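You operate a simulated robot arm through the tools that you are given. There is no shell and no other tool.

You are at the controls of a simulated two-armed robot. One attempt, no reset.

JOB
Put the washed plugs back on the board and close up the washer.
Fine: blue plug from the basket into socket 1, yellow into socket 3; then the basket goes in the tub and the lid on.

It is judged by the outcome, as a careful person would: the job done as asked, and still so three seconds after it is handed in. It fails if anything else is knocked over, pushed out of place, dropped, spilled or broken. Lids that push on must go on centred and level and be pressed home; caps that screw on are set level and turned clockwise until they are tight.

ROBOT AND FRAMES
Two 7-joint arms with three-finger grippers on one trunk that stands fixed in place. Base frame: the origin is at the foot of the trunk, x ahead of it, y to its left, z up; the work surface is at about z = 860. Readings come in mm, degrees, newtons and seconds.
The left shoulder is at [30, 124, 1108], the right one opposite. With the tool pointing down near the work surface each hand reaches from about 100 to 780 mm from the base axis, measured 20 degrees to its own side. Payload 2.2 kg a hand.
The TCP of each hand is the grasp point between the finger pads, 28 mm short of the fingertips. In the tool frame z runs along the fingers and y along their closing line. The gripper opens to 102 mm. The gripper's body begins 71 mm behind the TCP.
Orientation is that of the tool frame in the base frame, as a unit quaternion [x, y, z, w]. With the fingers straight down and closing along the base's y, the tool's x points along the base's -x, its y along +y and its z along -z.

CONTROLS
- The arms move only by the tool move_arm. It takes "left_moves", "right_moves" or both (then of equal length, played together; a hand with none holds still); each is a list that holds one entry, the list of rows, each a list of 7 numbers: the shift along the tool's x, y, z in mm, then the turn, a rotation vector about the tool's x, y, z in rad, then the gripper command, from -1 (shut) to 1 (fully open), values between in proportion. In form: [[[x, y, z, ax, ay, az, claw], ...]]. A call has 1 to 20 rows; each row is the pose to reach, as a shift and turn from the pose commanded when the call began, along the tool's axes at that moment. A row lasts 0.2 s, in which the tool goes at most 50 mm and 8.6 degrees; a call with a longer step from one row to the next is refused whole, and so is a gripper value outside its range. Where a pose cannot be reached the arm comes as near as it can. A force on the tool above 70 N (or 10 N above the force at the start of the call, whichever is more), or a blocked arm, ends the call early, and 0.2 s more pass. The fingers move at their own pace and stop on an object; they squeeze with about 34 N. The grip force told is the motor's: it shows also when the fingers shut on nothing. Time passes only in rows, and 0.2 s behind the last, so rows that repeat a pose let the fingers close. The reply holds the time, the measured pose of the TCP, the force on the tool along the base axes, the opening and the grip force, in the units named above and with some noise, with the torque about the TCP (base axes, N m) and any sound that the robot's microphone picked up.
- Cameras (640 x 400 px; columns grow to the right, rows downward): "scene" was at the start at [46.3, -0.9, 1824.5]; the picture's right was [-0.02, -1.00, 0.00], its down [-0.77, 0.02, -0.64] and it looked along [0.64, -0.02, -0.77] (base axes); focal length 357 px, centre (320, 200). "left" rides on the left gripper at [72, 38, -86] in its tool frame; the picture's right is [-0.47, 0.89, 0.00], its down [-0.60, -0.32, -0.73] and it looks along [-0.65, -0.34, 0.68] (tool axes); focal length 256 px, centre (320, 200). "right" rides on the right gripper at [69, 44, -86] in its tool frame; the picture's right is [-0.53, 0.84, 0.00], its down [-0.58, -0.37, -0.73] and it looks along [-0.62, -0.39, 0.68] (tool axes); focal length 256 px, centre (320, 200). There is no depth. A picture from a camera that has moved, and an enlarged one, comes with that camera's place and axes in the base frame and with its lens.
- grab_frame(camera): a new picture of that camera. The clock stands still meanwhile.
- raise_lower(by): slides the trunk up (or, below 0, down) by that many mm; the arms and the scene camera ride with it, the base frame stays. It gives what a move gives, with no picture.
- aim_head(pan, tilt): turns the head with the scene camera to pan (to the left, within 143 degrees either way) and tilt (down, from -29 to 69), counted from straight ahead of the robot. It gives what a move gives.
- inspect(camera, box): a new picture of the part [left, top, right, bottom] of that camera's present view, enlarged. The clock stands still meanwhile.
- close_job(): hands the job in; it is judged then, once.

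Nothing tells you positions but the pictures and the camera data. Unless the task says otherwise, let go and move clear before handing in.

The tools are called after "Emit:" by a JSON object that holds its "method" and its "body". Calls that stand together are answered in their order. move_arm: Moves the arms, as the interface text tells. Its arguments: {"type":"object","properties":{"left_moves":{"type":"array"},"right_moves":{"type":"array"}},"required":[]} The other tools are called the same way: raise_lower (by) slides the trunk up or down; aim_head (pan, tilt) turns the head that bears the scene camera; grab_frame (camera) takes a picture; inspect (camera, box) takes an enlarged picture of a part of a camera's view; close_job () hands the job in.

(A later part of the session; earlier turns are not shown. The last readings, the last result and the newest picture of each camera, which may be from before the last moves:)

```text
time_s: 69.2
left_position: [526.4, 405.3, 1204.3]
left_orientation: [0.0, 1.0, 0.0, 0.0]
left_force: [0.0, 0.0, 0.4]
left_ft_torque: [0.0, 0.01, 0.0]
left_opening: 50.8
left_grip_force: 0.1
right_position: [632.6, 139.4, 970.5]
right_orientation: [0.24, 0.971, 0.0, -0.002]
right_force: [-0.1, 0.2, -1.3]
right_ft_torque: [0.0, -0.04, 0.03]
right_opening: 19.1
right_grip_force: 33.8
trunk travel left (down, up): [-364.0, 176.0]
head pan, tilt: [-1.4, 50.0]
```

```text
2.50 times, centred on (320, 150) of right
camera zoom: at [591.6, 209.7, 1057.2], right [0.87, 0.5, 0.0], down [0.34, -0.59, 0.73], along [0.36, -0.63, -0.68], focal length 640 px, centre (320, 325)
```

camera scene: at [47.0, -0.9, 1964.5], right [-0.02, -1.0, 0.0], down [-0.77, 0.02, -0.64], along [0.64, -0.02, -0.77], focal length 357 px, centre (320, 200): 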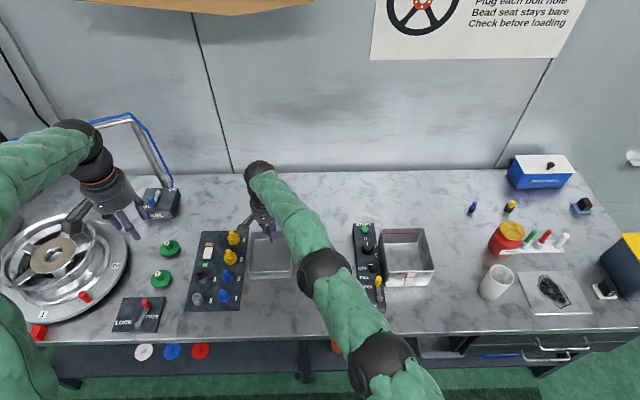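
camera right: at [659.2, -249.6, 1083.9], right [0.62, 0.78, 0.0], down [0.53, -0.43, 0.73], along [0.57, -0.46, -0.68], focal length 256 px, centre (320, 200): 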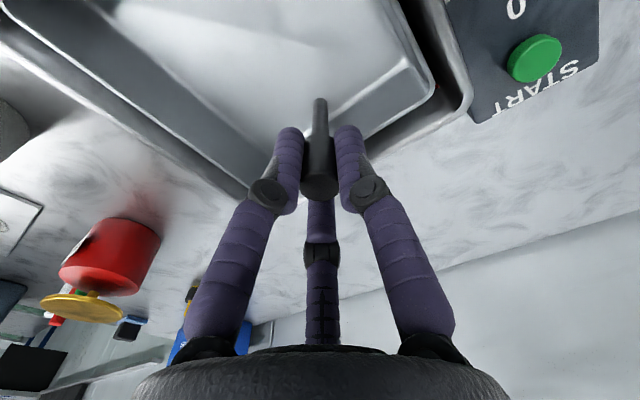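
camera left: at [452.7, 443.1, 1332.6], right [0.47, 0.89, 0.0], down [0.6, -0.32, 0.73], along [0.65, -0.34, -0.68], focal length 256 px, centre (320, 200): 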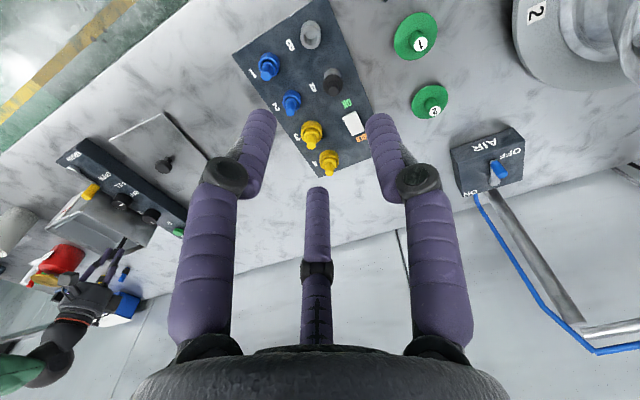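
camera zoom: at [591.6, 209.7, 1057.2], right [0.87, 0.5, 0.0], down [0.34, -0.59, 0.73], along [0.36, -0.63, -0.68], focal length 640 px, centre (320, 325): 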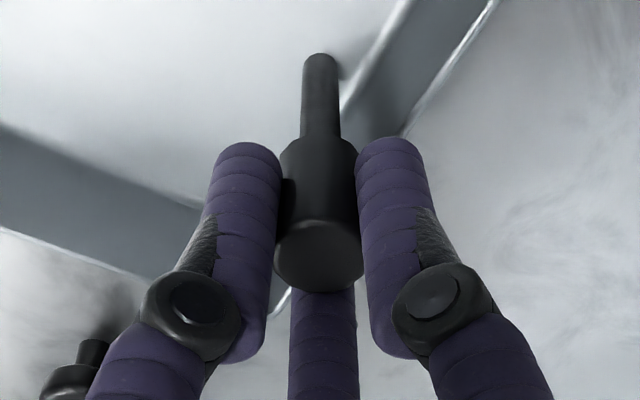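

It lifts level with the new grip. Up again and across to the tub, to the position that was centred before, a couple of millimetres further in.

Emit:
{"method": "raise_lower", "body": {"by": 126}}

Emit:
{"method": "move_arm", "body": {"right_moves": [[[-8.6, -10.4, 0, 0, 0, 0, -1], [-25.8, -31.2, 0, 0, 0, 0, -1], [-45.9, -55.4, 0, 0, 0, 0, -1], [-68.9, -83.1, 0, 0, 0, 0, -1], [-91.8, -110.8, 0, 0, 0, 0, -1], [-114.8, -138.5, 0, 0, 0, 0, -1], [-137.8, -166.2, 0, 0, 0, 0, -1], [-160.7, -193.9, 0, 0, 0, 0, -1], [-183.7, -221.6, 0, 0, 0, 0, -1], [-206.6, -249.3, 0, 0, 0, 0, -1], [-226.7, -273.5, 0, 0, 0, 0, -1], [-246.8, -297.7, 0, 0, 0, 0, -1], [-264, -318.5, 0, 0, 0, 0, -1], [-278.4, -335.8, 0, 0, 0, 0, -1], [-287, -346.2, 0, 0, 0, 0, -1], [-287, -346.2, 0, 0, 0, 0, -1], [-287, -346.2, 0, 0, 0, 0, -1]]]}}

Emit:
{"method": "grab_frame", "body": {"camera": "scene"}}

Emit:
{"method": "inspect", "body": {"camera": "scene", "box": [365, 195, 455, 305]}}

```text
time_s: 70.7
left_position: [527.3, 405.9, 1331.0]
left_orientation: [0.0, 1.0, 0.001, 0.0]
left_force: [-0.7, 0.4, 0.2]
left_ft_torque: [0.02, -0.01, 0.01]
left_opening: 50.9
left_grip_force: 0.1
right_position: [633.0, 137.4, 1096.5]
right_orientation: [0.239, 0.971, 0.001, -0.001]
right_force: [0.4, -0.6, -1.8]
right_ft_torque: [-0.03, -0.09, 0.0]
right_opening: 19.2
right_grip_force: 33.9
trunk travel left (down, up): [-490.0, 50.0]
head pan, tilt: [-1.4, 50.0]
```

```text
time_s: 74.3
left_position: [526.2, 404.7, 1330.7]
left_orientation: [0.001, 1.0, 0.0, 0.0]
left_force: [0.6, 0.0, -1.1]
left_ft_torque: [-0.02, -0.01, -0.01]
left_opening: 50.8
left_grip_force: 0.0
right_position: [726.1, -302.6, 1097.6]
right_orientation: [0.239, 0.971, 0.0, 0.0]
right_force: [0.7, -0.3, -1.1]
right_ft_torque: [-0.03, -0.07, 0.01]
right_opening: 18.8
right_grip_force: 33.9
trunk travel left (down, up): [-490.0, 50.0]
head pan, tilt: [-1.4, 50.0]
```

```text
taken
camera scene: at [46.6, -1.2, 1964.5], right [-0.02, -1.0, 0.0], down [-0.77, 0.02, -0.64], along [0.64, -0.02, -0.77], focal length 357 px, centre (320, 200)
```

scene: 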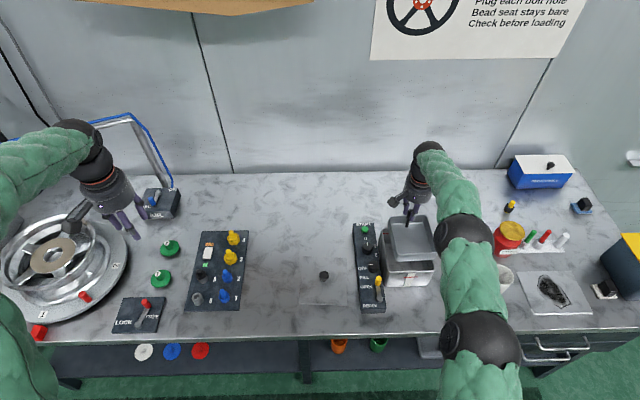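

```text
3.64 times, centred on (410, 250) of scene
camera zoom: at [46.6, -1.2, 1964.5], right [-0.02, -1.0, 0.0], down [-0.77, 0.02, -0.64], along [0.64, -0.02, -0.77], focal length 1298 px, centre (-7, 18)
```

zoom: 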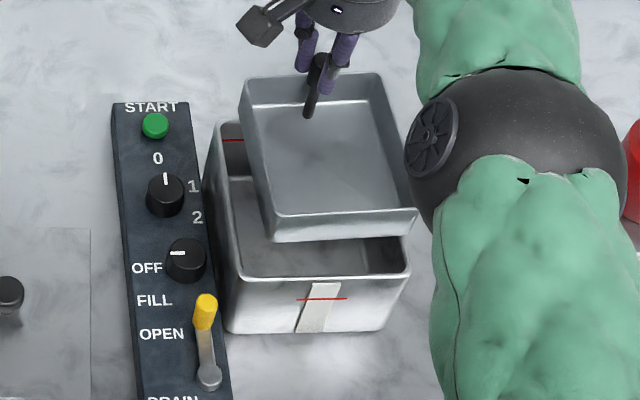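

Emit:
{"method": "raise_lower", "body": {"by": -50}}

Emit:
{"method": "inspect", "body": {"camera": "scene", "box": [365, 185, 455, 295]}}

Emit:
{"method": "raise_lower", "body": {"by": -38}}

Emit:
{"method": "inspect", "body": {"camera": "scene", "box": [375, 195, 440, 270]}}

Emit:
{"method": "grab_frame", "body": {"camera": "right"}}

```text
time_s: 75.2
left_position: [525.7, 404.7, 1280.2]
left_orientation: [0.0, 1.0, -0.001, 0.0]
left_force: [0.4, -0.3, 0.9]
left_ft_torque: [0.0, 0.0, -0.01]
left_opening: 50.8
left_grip_force: 0.0
right_position: [725.2, -301.7, 1048.5]
right_orientation: [0.24, 0.971, -0.001, 0.0]
right_force: [-0.7, 0.0, -1.4]
right_ft_torque: [0.0, -0.1, 0.01]
right_opening: 19.0
right_grip_force: 34.3
trunk travel left (down, up): [-440.0, 100.0]
head pan, tilt: [-1.4, 50.0]
```

```text
3.64 times, centred on (410, 240) of scene
camera zoom: at [46.2, -1.0, 1914.6], right [-0.02, -1.0, 0.0], down [-0.77, 0.02, -0.64], along [0.64, -0.02, -0.77], focal length 1298 px, centre (-7, 54)
```

zoom: 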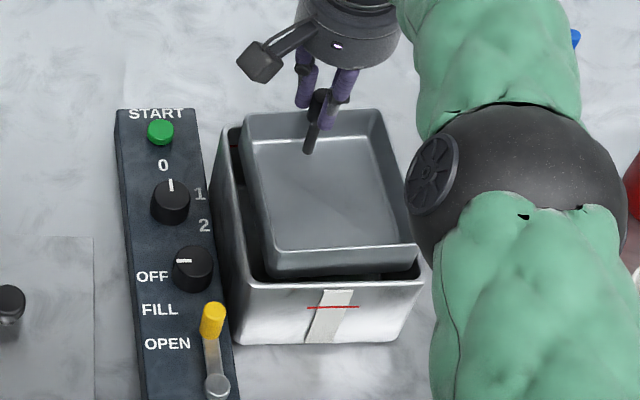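

```text
time_s: 76.1
left_position: [525.7, 405.1, 1243.5]
left_orientation: [0.0, 1.0, 0.0, 0.0]
left_force: [0.5, -0.6, 0.6]
left_ft_torque: [0.0, 0.0, -0.03]
left_opening: 50.8
left_grip_force: 0.1
right_position: [725.1, -300.7, 1009.6]
right_orientation: [0.239, 0.971, 0.0, 0.001]
right_force: [-0.2, 0.3, -1.6]
right_ft_torque: [0.03, -0.08, 0.02]
right_opening: 18.9
right_grip_force: 33.8
trunk travel left (down, up): [-402.0, 138.0]
head pan, tilt: [-1.4, 50.0]
```

```text
5.33 times, centred on (408, 232) of scene
camera zoom: at [46.1, -1.0, 1876.6], right [-0.02, -1.0, 0.0], down [-0.77, 0.02, -0.64], along [0.64, -0.02, -0.77], focal length 1904 px, centre (-147, 27)
```

zoom: 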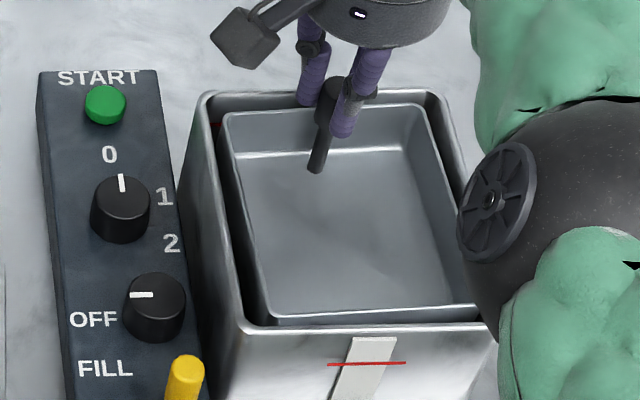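

```text
taken
camera right: at [684.5, -230.7, 1096.3], right [0.87, 0.5, 0.0], down [0.34, -0.59, 0.73], along [0.37, -0.63, -0.68], focal length 256 px, centre (320, 200)
```

right: 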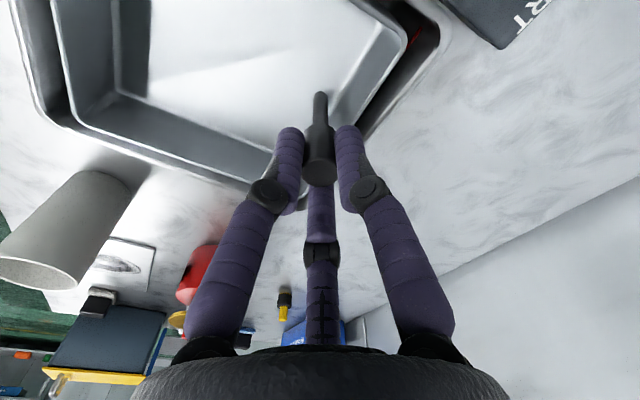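

Emit:
{"method": "inspect", "body": {"camera": "scene", "box": [378, 205, 418, 260]}}

Emit:
{"method": "inspect", "body": {"camera": "right", "box": [0, 0, 460, 230]}}

```text
7.27 times, centred on (398, 232) of scene
camera zoom: at [46.1, -1.0, 1876.6], right [-0.02, -1.0, 0.0], down [-0.77, 0.02, -0.64], along [0.64, -0.02, -0.77], focal length 2596 px, centre (-247, -36)
```

zoom: 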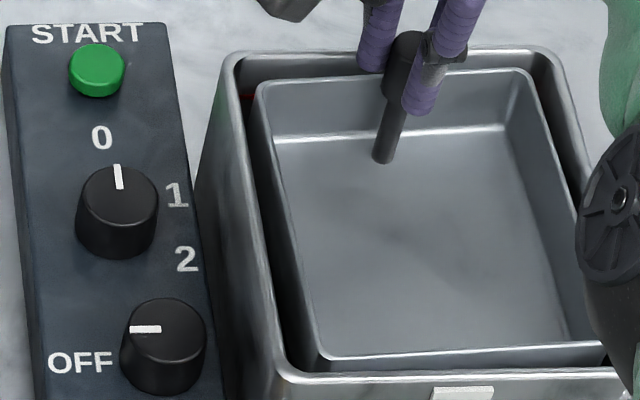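

```text
1.39 times, centred on (230, 115) of right
camera zoom: at [684.5, -230.7, 1096.3], right [0.87, 0.5, 0.0], down [0.34, -0.59, 0.73], along [0.37, -0.63, -0.68], focal length 356 px, centre (445, 318)
```

zoom: 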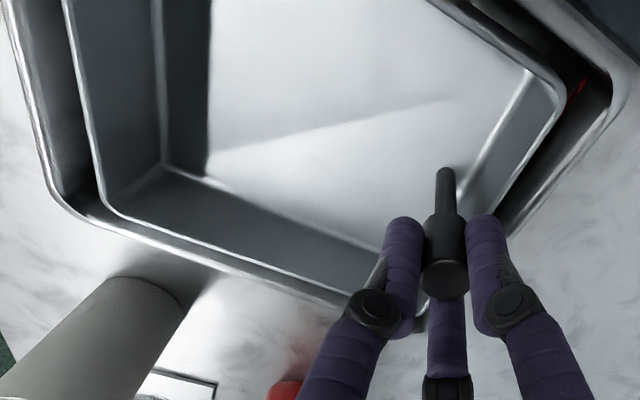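

The basket is turned about 2.5° relative to the tub; I'll trim that while it still has clearance, then continue down.

Emit:
{"method": "move_arm", "body": {"right_moves": [[[0, 0, 0, 0, 0, 0.015, -1], [-0.2, -0.4, 0, 0, 0, 0.03, -1], [-0.4, -0.8, 0, 0, 0, 0.045, -1], [-0.4, -0.8, 0, 0, 0, 0.045, -1]]]}}

Emit:
{"method": "raise_lower", "body": {"by": -25}}

Emit:
{"method": "inspect", "body": {"camera": "scene", "box": [378, 195, 438, 260]}}

Emit:
{"method": "inspect", "body": {"camera": "right", "box": [0, 0, 460, 230]}}

```text
time_s: 77.1
left_position: [525.5, 405.9, 1243.2]
left_orientation: [0.0, 1.0, 0.0, 0.0]
left_force: [-0.4, -0.5, 0.2]
left_ft_torque: [-0.02, -0.02, 0.01]
left_opening: 51.1
left_grip_force: 0.1
right_position: [725.9, -303.2, 1009.1]
right_orientation: [0.261, 0.965, 0.0, -0.001]
right_force: [-0.7, -0.4, -2.8]
right_ft_torque: [0.01, -0.1, -0.01]
right_opening: 18.8
right_grip_force: 34.1
trunk travel left (down, up): [-402.0, 138.0]
head pan, tilt: [-1.4, 50.0]
```

```text
time_s: 77.8
left_position: [526.8, 405.9, 1218.6]
left_orientation: [-0.001, 1.0, 0.0, 0.0]
left_force: [0.1, -0.4, 0.1]
left_ft_torque: [0.0, 0.02, 0.0]
left_opening: 51.0
left_grip_force: 0.0
right_position: [725.9, -303.2, 983.4]
right_orientation: [0.261, 0.965, 0.0, 0.0]
right_force: [-0.2, 0.3, -0.7]
right_ft_torque: [0.0, -0.07, -0.02]
right_opening: 18.7
right_grip_force: 34.3
trunk travel left (down, up): [-377.0, 163.0]
head pan, tilt: [-1.4, 50.0]
```

```text
6.15 times, centred on (408, 228) of scene
camera zoom: at [45.9, -1.1, 1851.6], right [-0.02, -1.0, 0.0], down [-0.77, 0.02, -0.64], along [0.64, -0.02, -0.77], focal length 2197 px, centre (-222, 31)
```

zoom: 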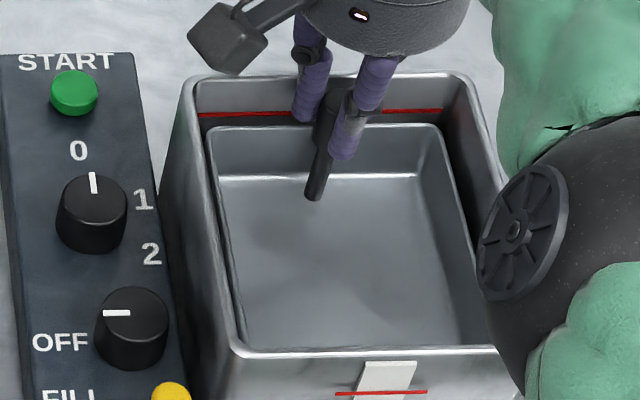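

```text
1.39 times, centred on (230, 115) of right
camera zoom: at [687.4, -229.9, 1071.0], right [0.89, 0.46, 0.0], down [0.31, -0.61, 0.73], along [0.34, -0.65, -0.68], focal length 356 px, centre (445, 318)
```

zoom: 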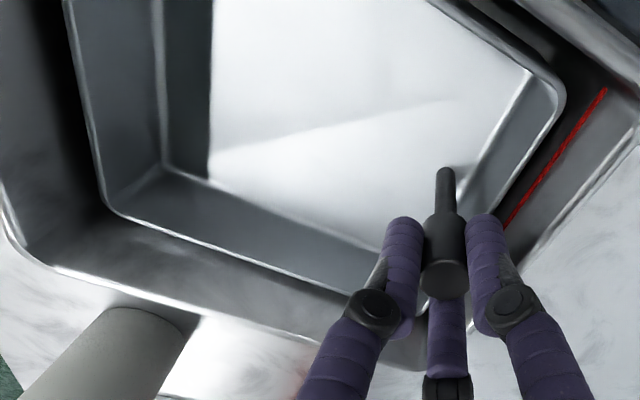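

Emit:
{"method": "raise_lower", "body": {"by": -20}}

Emit:
{"method": "inspect", "body": {"camera": "scene", "box": [378, 185, 438, 250]}}

Emit:
{"method": "inspect", "body": {"camera": "right", "box": [0, 0, 460, 280]}}

```text
time_s: 78.4
left_position: [526.3, 404.7, 1198.3]
left_orientation: [0.0, 1.0, 0.001, 0.0]
left_force: [-0.2, -0.1, 0.6]
left_ft_torque: [-0.01, -0.04, 0.01]
left_opening: 51.0
left_grip_force: 0.1
right_position: [724.2, -302.5, 962.8]
right_orientation: [0.261, 0.965, -0.001, -0.001]
right_force: [0.9, 0.7, 0.3]
right_ft_torque: [-0.06, -0.06, 0.0]
right_opening: 19.0
right_grip_force: 34.1
trunk travel left (down, up): [-357.0, 183.0]
head pan, tilt: [-1.4, 50.0]
```

```text
6.15 times, centred on (408, 218) of scene
camera zoom: at [46.2, -1.1, 1831.5], right [-0.02, -1.0, 0.0], down [-0.77, 0.02, -0.64], along [0.64, -0.02, -0.77], focal length 2197 px, centre (-222, 92)
```

zoom: 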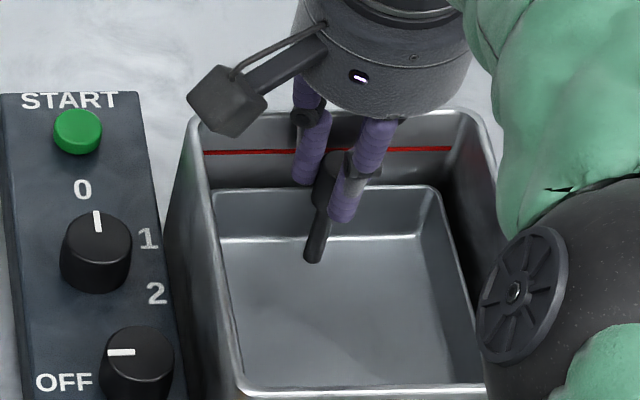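

```text
1.39 times, centred on (230, 140) of right
camera zoom: at [687.4, -229.8, 1050.5], right [0.89, 0.46, 0.0], down [0.31, -0.61, 0.73], along [0.34, -0.65, -0.68], focal length 356 px, centre (445, 284)
```

zoom: 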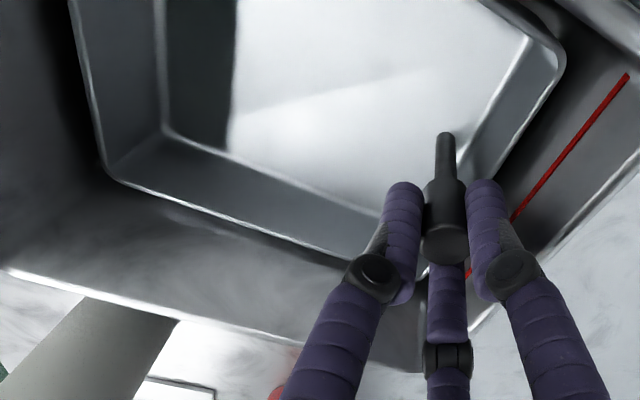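

Emit:
{"method": "raise_lower", "body": {"by": -6}}

Emit:
{"method": "raise_lower", "body": {"by": -3}}

```text
time_s: 79.0
left_position: [524.4, 406.1, 1192.7]
left_orientation: [0.001, 1.0, -0.001, 0.001]
left_force: [0.0, 0.9, 0.5]
left_ft_torque: [-0.01, -0.04, 0.02]
left_opening: 50.8
left_grip_force: 0.1
right_position: [725.1, -304.1, 962.2]
right_orientation: [0.262, 0.965, -0.001, 0.003]
right_force: [-3.2, 2.4, 22.8]
right_ft_torque: [-0.06, 0.37, -0.05]
right_opening: 19.0
right_grip_force: 33.8
trunk travel left (down, up): [-351.0, 189.0]
head pan, tilt: [-1.4, 50.0]
```

```text
time_s: 79.5
left_position: [524.9, 406.5, 1190.8]
left_orientation: [0.001, 1.0, -0.001, 0.001]
left_force: [-0.3, -0.3, 0.2]
left_ft_torque: [0.03, -0.02, 0.0]
left_opening: 50.7
left_grip_force: 0.0
right_position: [725.3, -304.7, 959.1]
right_orientation: [0.261, 0.965, 0.0, 0.003]
right_force: [1.7, 1.3, 29.4]
right_ft_torque: [0.04, -0.09, 0.01]
right_opening: 19.0
right_grip_force: 33.7
trunk travel left (down, up): [-348.0, 192.0]
head pan, tilt: [-1.4, 50.0]
```

The basket has met the tub floor. I'll ease off the press, look, then open and back away.

Emit:
{"method": "raise_lower", "body": {"by": 4}}

Emit:
{"method": "inspect", "body": {"camera": "scene", "box": [378, 185, 438, 255]}}

Emit:
{"method": "inspect", "body": {"camera": "right", "box": [0, 0, 460, 280]}}

Emit:
{"method": "inspect", "body": {"camera": "left", "box": [30, 170, 170, 330]}}

```text
time_s: 80.0
left_position: [527.1, 405.2, 1192.9]
left_orientation: [0.0, 1.0, 0.0, -0.001]
left_force: [0.1, 0.4, -0.2]
left_ft_torque: [0.01, -0.01, -0.01]
left_opening: 51.0
left_grip_force: 0.0
right_position: [724.2, -302.9, 959.2]
right_orientation: [0.262, 0.965, 0.0, 0.0]
right_force: [5.8, -0.6, 15.3]
right_ft_torque: [-0.08, -0.45, -0.01]
right_opening: 18.9
right_grip_force: 33.7
trunk travel left (down, up): [-352.0, 188.0]
head pan, tilt: [-1.4, 50.0]
```

```text
5.71 times, centred on (408, 220) of scene
camera zoom: at [44.9, -0.1, 1826.5], right [-0.02, -1.0, 0.0], down [-0.77, 0.02, -0.64], along [0.64, -0.02, -0.77], focal length 2040 px, centre (-183, 86)
```

zoom: 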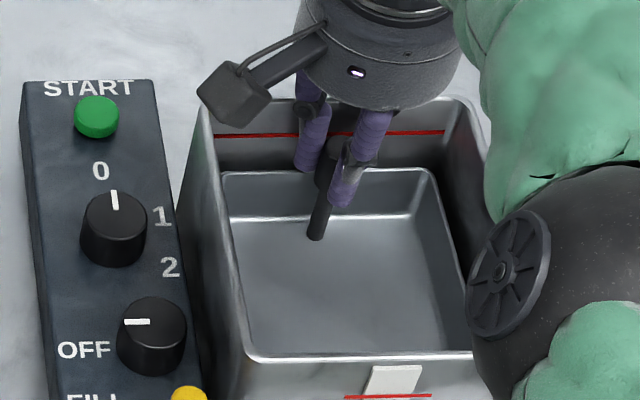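

```text
1.39 times, centred on (230, 140) of right
camera zoom: at [686.7, -229.5, 1045.8], right [0.89, 0.46, 0.0], down [0.31, -0.61, 0.73], along [0.34, -0.65, -0.68], focal length 356 px, centre (445, 284)
```

zoom: 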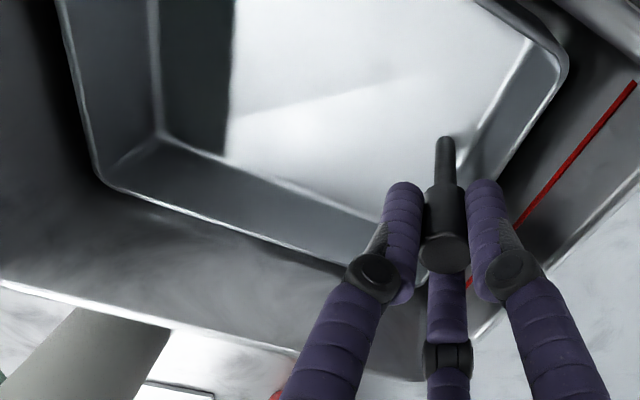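

```text
2.50 times, centred on (100, 250) of left
camera zoom: at [451.9, 443.7, 1279.5], right [0.47, 0.88, 0.0], down [0.6, -0.32, 0.73], along [0.65, -0.34, -0.68], focal length 640 px, centre (870, 75)
```

zoom: 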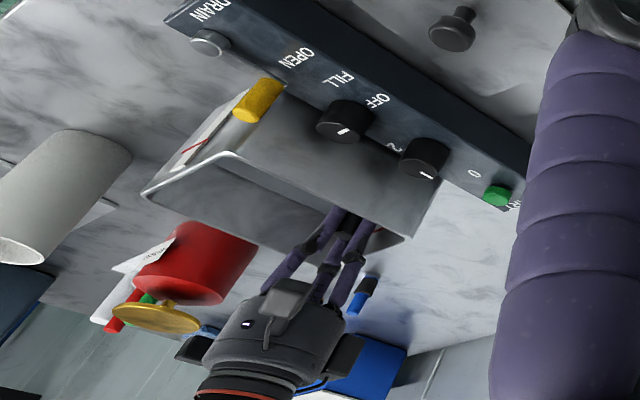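

The basket sits level in the tub, below its rim. I'll relieve the load, open the fingers just enough (about 29 mm) and lift straight up.

Emit:
{"method": "move_arm", "body": {"right_moves": [[[0, 0, -1.5, 0, 0, 0, -1], [0, 0, -2, 0, 0, 0, -0.7], [0, 0, -2, 0, 0, 0, -0.43], [0, 0, -2, 0, 0, 0, -0.43]]]}}

Emit:
{"method": "inspect", "body": {"camera": "right", "box": [200, 60, 440, 280]}}

Emit:
{"method": "inspect", "body": {"camera": "scene", "box": [378, 185, 438, 255]}}

```text
time_s: 81.0
left_position: [526.5, 404.5, 1193.6]
left_orientation: [0.001, 1.0, 0.0, 0.0]
left_force: [0.6, 0.3, -0.1]
left_ft_torque: [0.0, 0.01, 0.01]
left_opening: 51.1
left_grip_force: 0.1
right_position: [724.8, -303.1, 960.4]
right_orientation: [0.261, 0.965, -0.001, 0.0]
right_force: [-0.2, 0.1, 0.0]
right_ft_torque: [0.03, 0.02, -0.02]
right_opening: 29.2
right_grip_force: 0.0
trunk travel left (down, up): [-352.0, 188.0]
head pan, tilt: [-1.4, 50.0]
```

```text
1.82 times, centred on (320, 170) of right
camera zoom: at [686.9, -230.0, 1046.9], right [0.89, 0.46, 0.0], down [0.32, -0.61, 0.73], along [0.34, -0.65, -0.68], focal length 465 px, centre (320, 254)
```

zoom: 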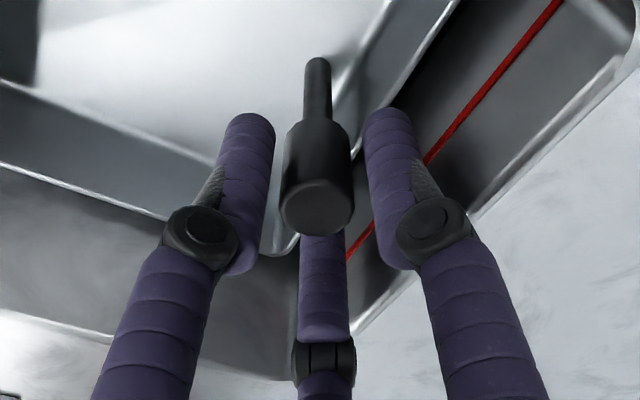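

```text
5.71 times, centred on (408, 220) of scene
camera zoom: at [46.3, -0.9, 1826.5], right [-0.02, -1.0, 0.0], down [-0.77, 0.02, -0.64], along [0.64, -0.02, -0.77], focal length 2040 px, centre (-183, 86)
```

zoom: 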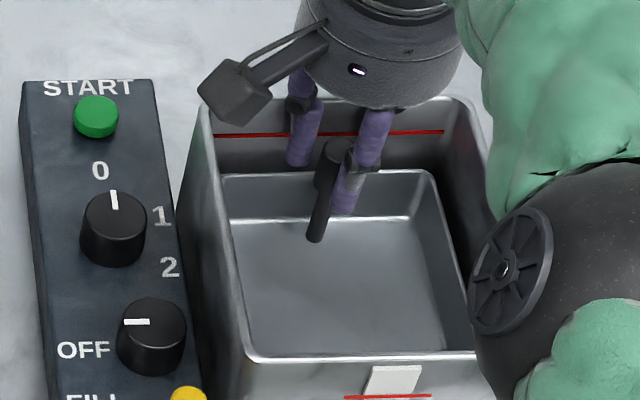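

Released with no residual forces. Raising the hand straight out by the trunk.

Emit:
{"method": "raise_lower", "body": {"by": 90}}

Emit:
{"method": "move_arm", "body": {"right_moves": [[[40, 19, 0, 0, 0, -0.1, -0.3], [75, 55, 0, 0, 0, -0.2, 0], [75, 100, 0, 0, 0, -0.3, 0], [75, 145, 0, 0, 0, -0.4, 0], [75, 190, 0, 0, 0, -0.5, 0], [75, 190, 0, 0, 0, -0.53, 0]]]}}

Emit:
{"method": "grab_frame", "body": {"camera": "scene"}}

Emit:
{"method": "grab_frame", "body": {"camera": "right"}}

```text
time_s: 82.3
left_position: [527.2, 405.4, 1283.3]
left_orientation: [0.002, 1.0, 0.001, 0.0]
left_force: [0.6, -0.3, -0.5]
left_ft_torque: [-0.02, 0.03, 0.01]
left_opening: 51.0
left_grip_force: 0.1
right_position: [725.3, -303.7, 1049.6]
right_orientation: [0.262, 0.965, 0.0, -0.001]
right_force: [0.0, 0.5, -0.1]
right_ft_torque: [0.01, -0.02, -0.02]
right_opening: 29.2
right_grip_force: 0.2
trunk travel left (down, up): [-442.0, 98.0]
head pan, tilt: [-1.4, 50.0]
```

```text
refused: row 2 steps farther than a row can; nothing moved
```

```text
taken
camera scene: at [46.7, -0.9, 1916.3], right [-0.02, -1.0, 0.0], down [-0.77, 0.02, -0.64], along [0.64, -0.02, -0.77], focal length 357 px, centre (320, 200)
```

scene: 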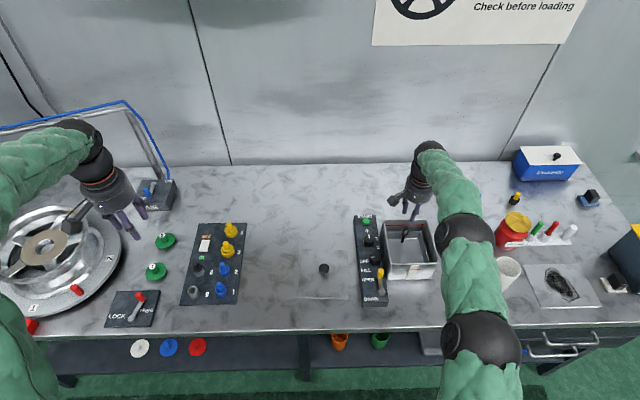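

```text
taken
camera right: at [687.5, -230.1, 1137.2], right [0.89, 0.46, 0.0], down [0.32, -0.61, 0.73], along [0.34, -0.65, -0.68], focal length 256 px, centre (320, 200)
```

right: 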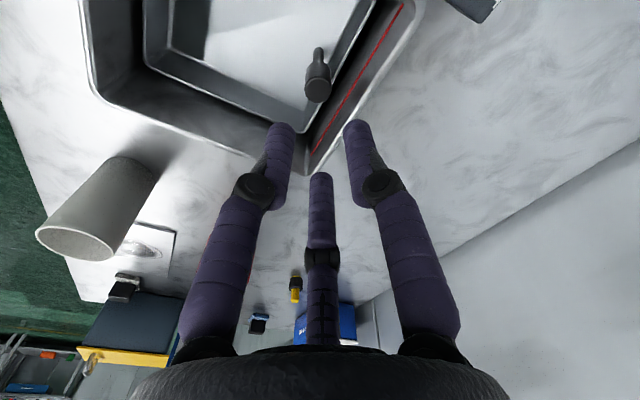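

The basket is in the tub with its handle top below the rim. Now the lid: I'll move the right hand above its knob near (608, -27).

Emit:
{"method": "move_arm", "body": {"right_moves": [[[30.1, 22.5, 0, 0, 0, -0.066, -0.3], [60.1, 44.9, 0, 0, 0, -0.132, 0], [90.2, 67.4, 0, 0, 0, -0.198, 0], [120.2, 89.8, 0, 0, 0, -0.264, 0], [150.3, 112.3, 0, 0, 0, -0.33, 0], [180.4, 134.8, 0, 0, 0, -0.396, 0], [210.4, 157.2, 0, 0, 0, -0.462, 0], [240.5, 179.7, 0, 0, 0, -0.528, 0], [240.5, 179.7, 0, 0, 0, -0.528, 0], [240.5, 179.7, 0, 0, 0, -0.528, 0]]]}}

Emit:
{"method": "grab_frame", "body": {"camera": "right"}}

Emit:
{"method": "grab_frame", "body": {"camera": "scene"}}

Emit:
{"method": "inspect", "body": {"camera": "scene", "box": [350, 205, 450, 300]}}

```text
time_s: 84.5
left_position: [527.0, 405.2, 1282.6]
left_orientation: [0.001, 1.0, 0.0, 0.0]
left_force: [0.7, 0.4, -0.4]
left_ft_torque: [-0.01, 0.01, 0.05]
left_opening: 50.8
left_grip_force: 0.1
right_position: [609.1, -25.8, 1052.5]
right_orientation: [0.0, 1.0, -0.001, 0.0]
right_force: [-0.6, 0.5, -0.4]
right_ft_torque: [0.01, 0.0, 0.02]
right_opening: 51.0
right_grip_force: 0.0
trunk travel left (down, up): [-442.0, 98.0]
head pan, tilt: [-1.4, 50.0]
```

```text
taken
camera right: at [539.6, 19.1, 1138.4], right [0.53, 0.85, 0.0], down [0.58, -0.36, 0.73], along [0.62, -0.39, -0.68], focal length 256 px, centre (320, 200)
```

right: 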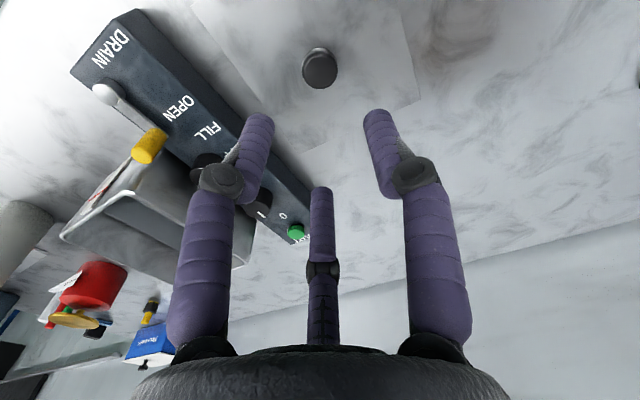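

```text
taken
camera scene: at [46.2, -0.3, 1916.5], right [-0.02, -1.0, 0.0], down [-0.77, 0.02, -0.64], along [0.64, -0.02, -0.77], focal length 357 px, centre (320, 200)
```

scene: 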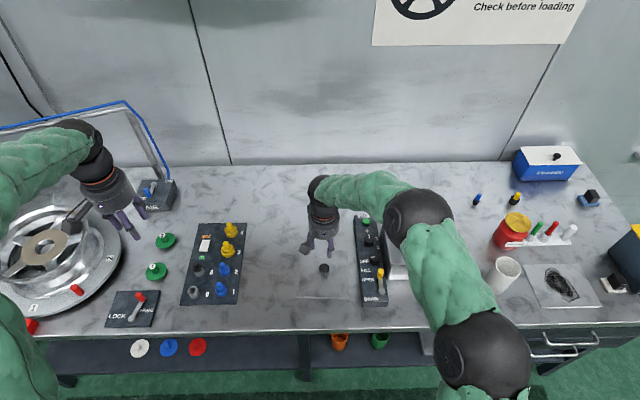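

```text
4.21 times, centred on (400, 252) of scene
camera zoom: at [46.2, -0.3, 1916.5], right [-0.02, -1.0, 0.0], down [-0.77, 0.02, -0.64], along [0.64, -0.02, -0.77], focal length 1503 px, centre (-17, -21)
```

zoom: 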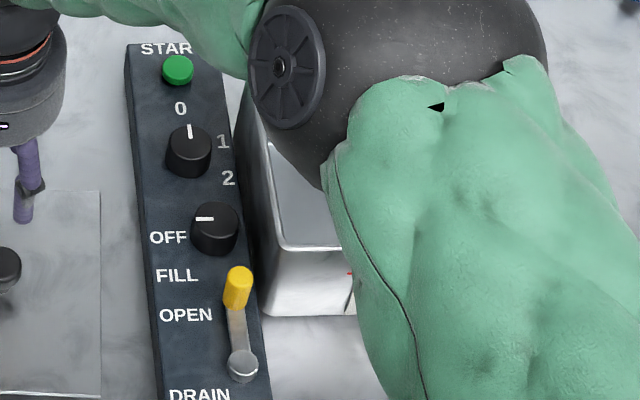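

Emit:
{"method": "inspect", "body": {"camera": "right", "box": [190, 0, 430, 160]}}

Emit:
{"method": "inspect", "body": {"camera": "scene", "box": [285, 215, 365, 310]}}

Emit:
{"method": "inspect", "body": {"camera": "scene", "box": [310, 255, 340, 285]}}

```text
2.50 times, centred on (310, 80) of right
camera zoom: at [539.6, 19.1, 1138.4], right [0.53, 0.85, 0.0], down [0.58, -0.36, 0.73], along [0.62, -0.39, -0.68], focal length 640 px, centre (345, 500)
```

zoom: 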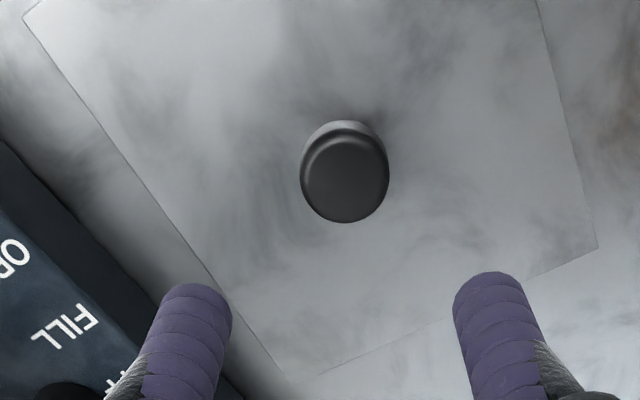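

```text
4.21 times, centred on (325, 262) of scene
camera zoom: at [46.2, -0.3, 1916.5], right [-0.02, -1.0, 0.0], down [-0.77, 0.02, -0.64], along [0.64, -0.02, -0.77], focal length 1503 px, centre (299, -63)
```

zoom: 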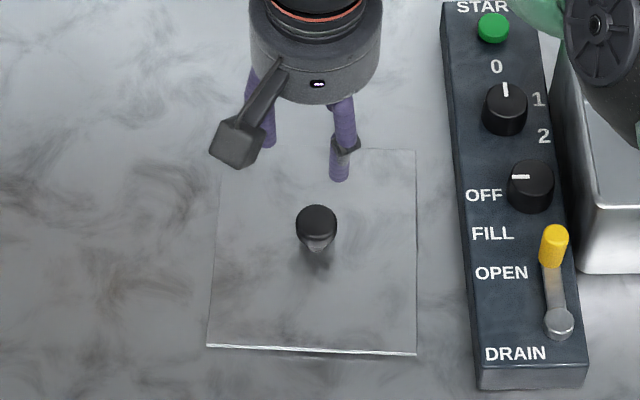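

```text
13.33 times, centred on (325, 270) of scene
camera zoom: at [46.2, -0.3, 1916.5], right [-0.02, -1.0, 0.0], down [-0.77, 0.02, -0.64], along [0.64, -0.02, -0.77], focal length 4759 px, centre (253, -733)
```

zoom: 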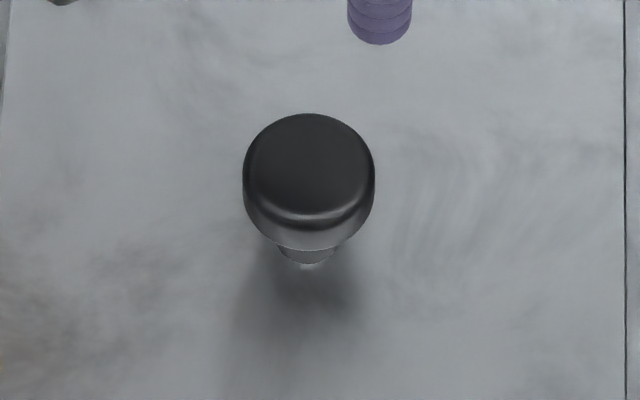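

The knob is a 32 mm disc at about (614, -29.5), top at z ≈ 898, on a thin neck. I'll centre over it and come down in stages.

Emit:
{"method": "move_arm", "body": {"right_moves": [[[-5.7, -3.3, 0, 0, 0, 0, 0.1], [-5.7, -3.3, 30, 0, 0, 0, 0.1], [-5.7, -3.3, 56, 0, 0, 0, 0.1], [-5.7, -3.3, 56, 0, 0, 0, 0.1]]]}}

Emit:
{"method": "raise_lower", "body": {"by": -55}}

Emit:
{"method": "grab_frame", "body": {"camera": "scene"}}

Emit:
{"method": "inspect", "body": {"camera": "right", "box": [220, 50, 420, 190]}}

```text
time_s: 85.5
left_position: [525.6, 405.4, 1283.8]
left_orientation: [0.002, 1.0, -0.001, 0.0]
left_force: [-0.4, 0.5, -0.4]
left_ft_torque: [0.02, 0.01, 0.02]
left_opening: 51.2
left_grip_force: 0.1
right_position: [614.5, -29.7, 994.2]
right_orientation: [0.001, 1.0, 0.0, -0.001]
right_force: [-0.3, 0.2, 0.4]
right_ft_torque: [-0.01, 0.06, 0.03]
right_opening: 55.8
right_grip_force: 0.1
trunk travel left (down, up): [-442.0, 98.0]
head pan, tilt: [-1.4, 50.0]
```

```text
time_s: 86.5
left_position: [526.6, 406.0, 1229.1]
left_orientation: [0.001, 1.0, 0.0, 0.0]
left_force: [0.0, 0.6, -0.3]
left_ft_torque: [-0.01, -0.01, -0.02]
left_opening: 51.0
left_grip_force: 0.0
right_position: [614.9, -30.3, 940.9]
right_orientation: [0.0, 1.0, 0.0, 0.0]
right_force: [0.0, -0.7, 0.0]
right_ft_torque: [0.01, 0.03, 0.0]
right_opening: 56.0
right_grip_force: 0.0
trunk travel left (down, up): [-387.0, 153.0]
head pan, tilt: [-1.4, 50.0]
```

```text
taken
camera scene: at [46.0, -0.9, 1861.6], right [-0.02, -1.0, 0.0], down [-0.77, 0.02, -0.64], along [0.64, -0.02, -0.77], focal length 357 px, centre (320, 200)
```

scene: 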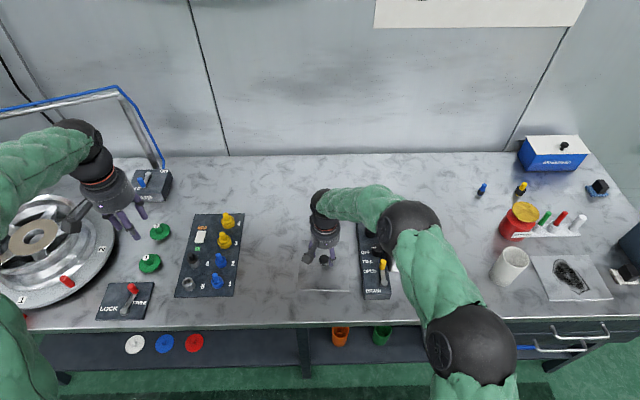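

```text
2.86 times, centred on (320, 120) of right
camera zoom: at [545.5, 14.1, 1027.3], right [0.53, 0.84, 0.0], down [0.58, -0.37, 0.73], along [0.62, -0.39, -0.68], focal length 731 px, centre (320, 429)
```

zoom: 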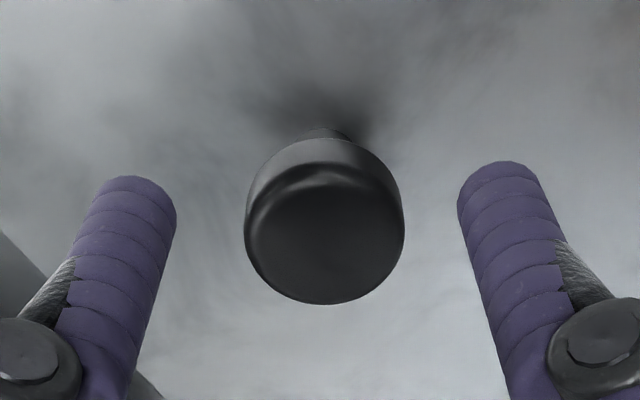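

Emit:
{"method": "move_arm", "body": {"right_moves": [[[0.7, 1.5, 10, 0, 0, 0, 0.1], [0.7, 1.5, 20, 0, 0, 0, 0.1], [0.7, 1.5, 30, 0, 0, 0, 0.1], [0.7, 1.5, 37, 0, 0, 0, 0.1], [0.7, 1.5, 37, 0, 0, 0, 0.1]]]}}

Emit:
{"method": "inspect", "body": {"camera": "right", "box": [220, 70, 420, 230]}}

Emit:
{"method": "inspect", "body": {"camera": "scene", "box": [285, 215, 365, 305]}}

```text
time_s: 87.7
left_position: [526.2, 404.0, 1227.6]
left_orientation: [0.0, 1.0, 0.0, -0.001]
left_force: [0.9, 0.2, 0.9]
left_ft_torque: [0.03, -0.01, -0.01]
left_opening: 51.1
left_grip_force: 0.0
right_position: [611.6, -29.3, 903.3]
right_orientation: [0.0, 1.0, 0.0, 0.0]
right_force: [-0.1, -0.4, 0.2]
right_ft_torque: [0.04, 0.02, 0.02]
right_opening: 56.1
right_grip_force: 0.1
trunk travel left (down, up): [-387.0, 153.0]
head pan, tilt: [-1.4, 50.0]
```

```text
2.50 times, centred on (320, 150) of right
camera zoom: at [543.6, 16.2, 990.3], right [0.53, 0.84, 0.0], down [0.58, -0.37, 0.73], along [0.62, -0.39, -0.68], focal length 640 px, centre (320, 325)
```

zoom: 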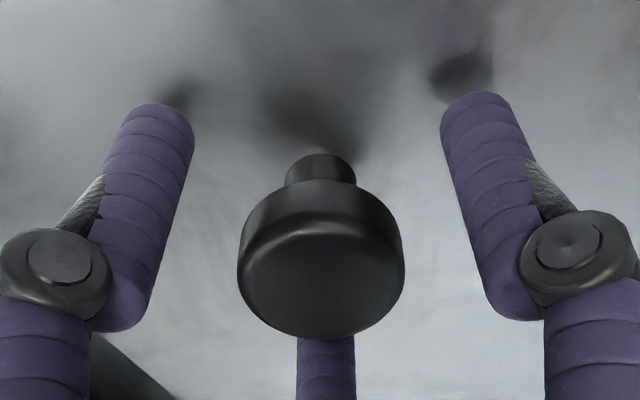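

```text
4.44 times, centred on (325, 260) of scene
camera zoom: at [46.3, -0.8, 1861.5], right [-0.02, -1.0, 0.0], down [-0.77, 0.02, -0.64], along [0.64, -0.02, -0.77], focal length 1586 px, centre (298, -67)
```

zoom: 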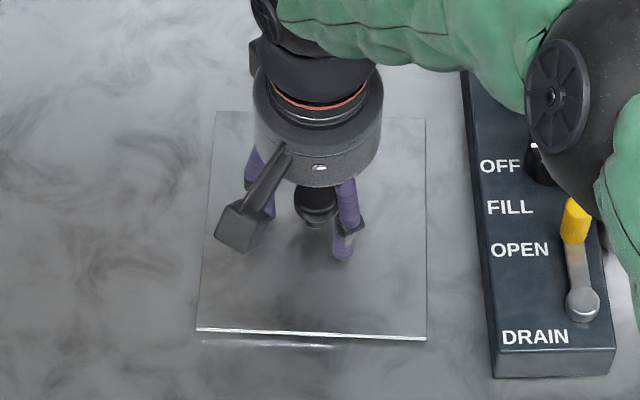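

The fingers surround the knob with no contact. Small centring shift, then close.

Emit:
{"method": "move_arm", "body": {"right_moves": [[[-1.5, -1, 0, 0, 0, 0, 0], [-1.5, -1, 0, 0, 0, 0, -0.2], [-1.5, -1, 0, 0, 0, 0, -1], [-1.5, -1, 0, 0, 0, 0, -1], [-1.5, -1, 0, 0, 0, 0, -1]]]}}

Emit:
{"method": "inspect", "body": {"camera": "right", "box": [220, 70, 420, 230]}}

Emit:
{"method": "grab_frame", "body": {"camera": "left"}}

```text
time_s: 88.8
left_position: [527.4, 405.4, 1227.8]
left_orientation: [0.002, 1.0, 0.0, 0.0]
left_force: [0.4, -0.6, 0.2]
left_ft_torque: [-0.04, 0.01, 0.04]
left_opening: 51.1
left_grip_force: 0.0
right_position: [615.4, -29.6, 903.2]
right_orientation: [0.0, 1.0, 0.0, 0.0]
right_force: [-0.5, -0.8, 0.5]
right_ft_torque: [0.01, 0.02, -0.04]
right_opening: 30.2
right_grip_force: 33.9
trunk travel left (down, up): [-387.0, 153.0]
head pan, tilt: [-1.4, 50.0]
```

```text
2.50 times, centred on (320, 150) of right
camera zoom: at [546.2, 15.0, 990.5], right [0.53, 0.84, 0.0], down [0.58, -0.37, 0.73], along [0.62, -0.39, -0.68], focal length 640 px, centre (320, 325)
```

zoom: 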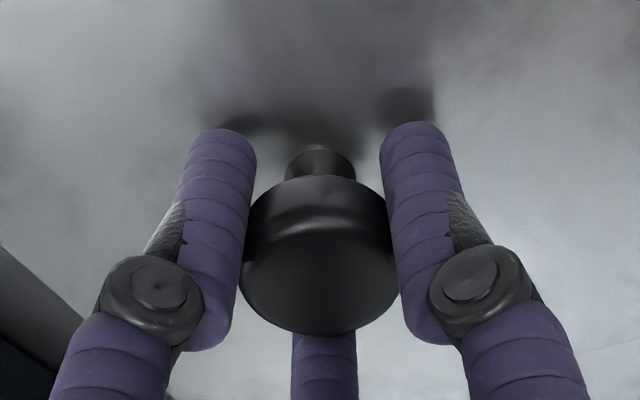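

```text
taken
camera left: at [452.8, 443.1, 1314.3], right [0.47, 0.88, 0.0], down [0.6, -0.32, 0.73], along [0.65, -0.34, -0.68], focal length 256 px, centre (320, 200)
```

left: 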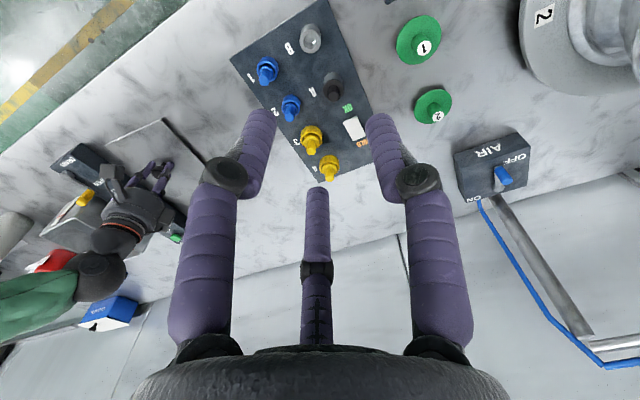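

The knob is gripped. Lifting a little to check that the lid hangs level.

Emit:
{"method": "raise_lower", "body": {"by": 30}}

Emit:
{"method": "inspect", "body": {"camera": "scene", "box": [285, 215, 365, 305]}}

Emit:
{"method": "inspect", "body": {"camera": "right", "box": [120, 0, 520, 230]}}

Emit:
{"method": "inspect", "body": {"camera": "left", "box": [40, 110, 200, 270]}}

```text
time_s: 89.6
left_position: [527.1, 405.6, 1256.6]
left_orientation: [0.0, 1.0, 0.0, 0.0]
left_force: [-0.6, -0.2, -0.7]
left_ft_torque: [-0.01, 0.03, -0.03]
left_opening: 51.0
left_grip_force: 0.1
right_position: [616.2, -30.0, 932.9]
right_orientation: [-0.001, 1.0, 0.001, -0.001]
right_force: [-0.3, 0.7, -2.7]
right_ft_torque: [0.0, 0.0, 0.03]
right_opening: 30.2
right_grip_force: 34.3
trunk travel left (down, up): [-417.0, 123.0]
head pan, tilt: [-1.4, 50.0]
```

```text
4.44 times, centred on (325, 260) of scene
camera zoom: at [47.4, -0.6, 1891.4], right [-0.02, -1.0, 0.0], down [-0.77, 0.02, -0.64], along [0.64, -0.02, -0.77], focal length 1586 px, centre (298, -67)
```

zoom: 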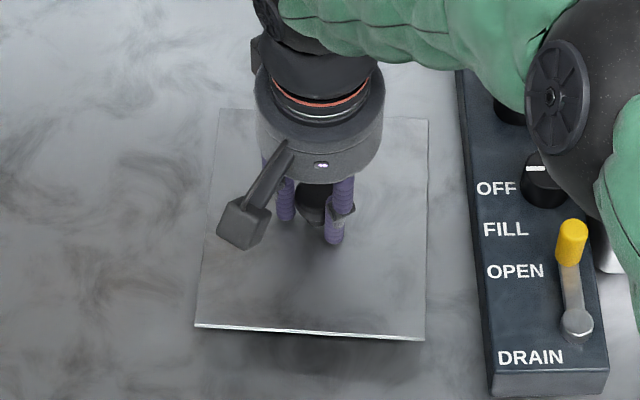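

```text
1.60 times, centred on (320, 115) of right
camera zoom: at [546.4, 15.2, 1019.8], right [0.53, 0.85, 0.0], down [0.58, -0.36, 0.73], along [0.62, -0.39, -0.68], focal length 410 px, centre (320, 336)
```

zoom: 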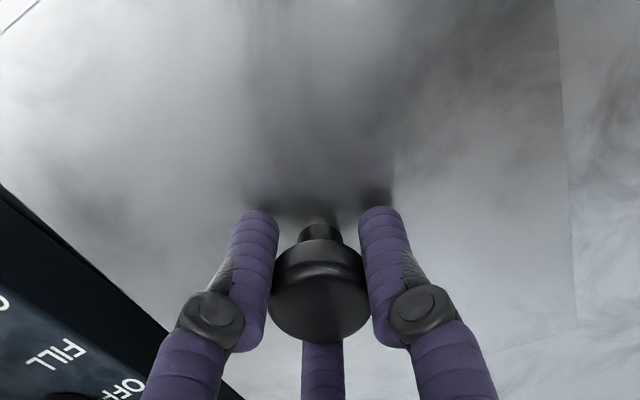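

```text
2.50 times, centred on (120, 190) of left
camera zoom: at [453.5, 443.3, 1343.8], right [0.47, 0.88, 0.0], down [0.6, -0.32, 0.73], along [0.65, -0.34, -0.68], focal length 640 px, centre (820, 225)
```

zoom: 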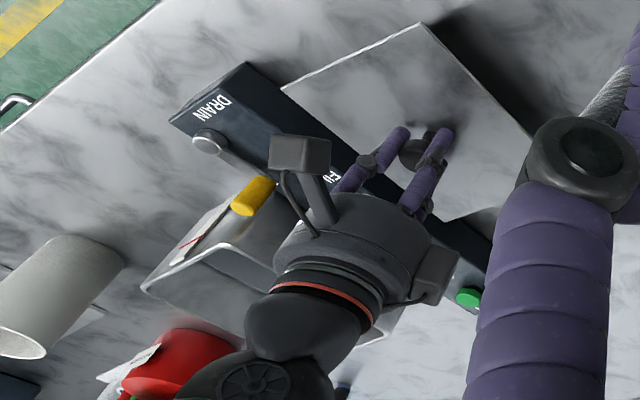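

The lid hangs level (about 0.27 kg). I'll raise it well clear and carry it over the tub, turning it about 3.6° to match.

Emit:
{"method": "raise_lower", "body": {"by": 110}}

Emit:
{"method": "move_arm", "body": {"right_moves": [[[-2, -11, 0, 0, 0, -0.003, -1], [-6, -33, 0, 0, 0, -0.009, -1], [-11.5, -63, 0, 0, 0, -0.016, -1], [-17, -94, 0, 0, 0, -0.023, -1], [-22.6, -125, 0, 0, 0, -0.03, -1], [-28.2, -156, 0, 0, 0, -0.037, -1], [-33.8, -187, 0, 0, 0, -0.044, -1], [-39.4, -218, 0, 0, 0, -0.051, -1], [-44, -243, 0, 0, 0, -0.056, -1], [-47.5, -262, 0, 0, 0, -0.06, -1], [-49.5, -273.7, 0, 0, 0, -0.063, -1], [-49.5, -273.7, 0, 0, 0, -0.063, -1], [-49.5, -273.7, 0, 0, 0, -0.063, -1]]]}}

Emit:
{"method": "grab_frame", "body": {"camera": "scene"}}

Emit:
{"method": "inspect", "body": {"camera": "scene", "box": [360, 185, 460, 305]}}

Emit:
{"method": "grab_frame", "body": {"camera": "right"}}

Emit:
{"method": "grab_frame", "body": {"camera": "left"}}

```text
time_s: 91.0
left_position: [526.1, 405.3, 1368.3]
left_orientation: [0.001, 1.0, 0.0, 0.0]
left_force: [-0.1, 0.3, 1.3]
left_ft_torque: [-0.01, 0.04, 0.02]
left_opening: 51.0
left_grip_force: 0.1
right_position: [614.7, -29.7, 1043.2]
right_orientation: [0.0, 1.0, 0.0, 0.0]
right_force: [0.3, 0.0, -2.7]
right_ft_torque: [0.0, 0.01, -0.03]
right_opening: 30.4
right_grip_force: 33.7
trunk travel left (down, up): [-527.0, 13.0]
head pan, tilt: [-1.4, 50.0]
```

```text
time_s: 93.8
left_position: [525.9, 404.8, 1368.1]
left_orientation: [0.001, 1.0, 0.0, 0.0]
left_force: [0.1, -0.7, -0.4]
left_ft_torque: [0.02, 0.02, 0.02]
left_opening: 51.0
left_grip_force: 0.0
right_position: [664.2, -304.4, 1041.5]
right_orientation: [-0.032, 0.999, 0.0, 0.0]
right_force: [-0.1, 0.5, -3.0]
right_ft_torque: [0.02, 0.01, 0.02]
right_opening: 30.4
right_grip_force: 34.1
trunk travel left (down, up): [-527.0, 13.0]
head pan, tilt: [-1.4, 50.0]
```

```text
taken
camera scene: at [46.7, -1.3, 2001.5], right [-0.02, -1.0, 0.0], down [-0.77, 0.02, -0.64], along [0.64, -0.02, -0.77], focal length 357 px, centre (320, 200)
```

scene: 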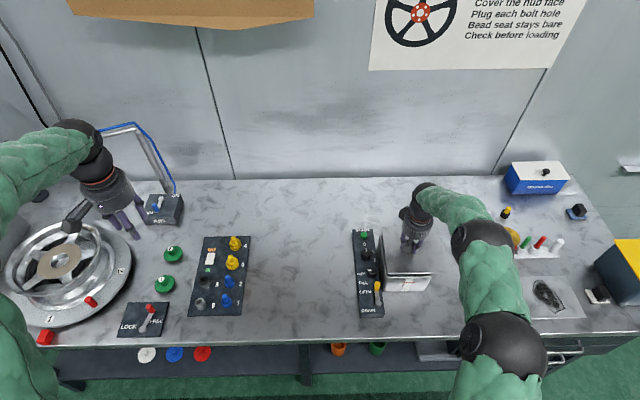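

```text
3.33 times, centred on (410, 245) of scene
camera zoom: at [46.7, -1.3, 2001.5], right [-0.02, -1.0, 0.0], down [-0.77, 0.02, -0.64], along [0.64, -0.02, -0.77], focal length 1190 px, centre (20, 50)
```

zoom: 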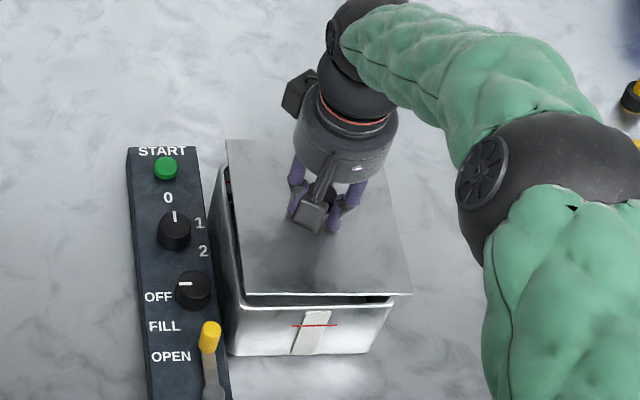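

```text
taken
camera right: at [592.4, -265.0, 1129.2], right [0.48, 0.88, 0.0], down [0.6, -0.33, 0.73], along [0.64, -0.35, -0.68], focal length 256 px, centre (320, 200)
```

right: 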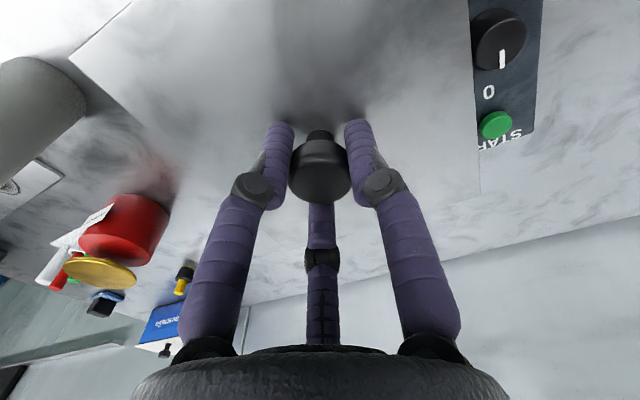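

```text
taken
camera left: at [453.1, 442.8, 1454.3], right [0.47, 0.88, 0.0], down [0.6, -0.32, 0.73], along [0.65, -0.34, -0.68], focal length 256 px, centre (320, 200)
```

left: 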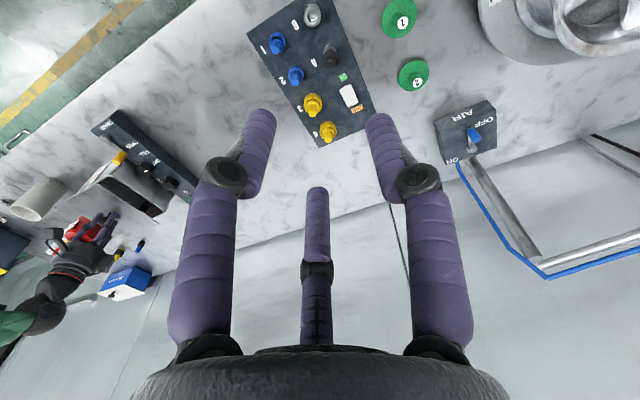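

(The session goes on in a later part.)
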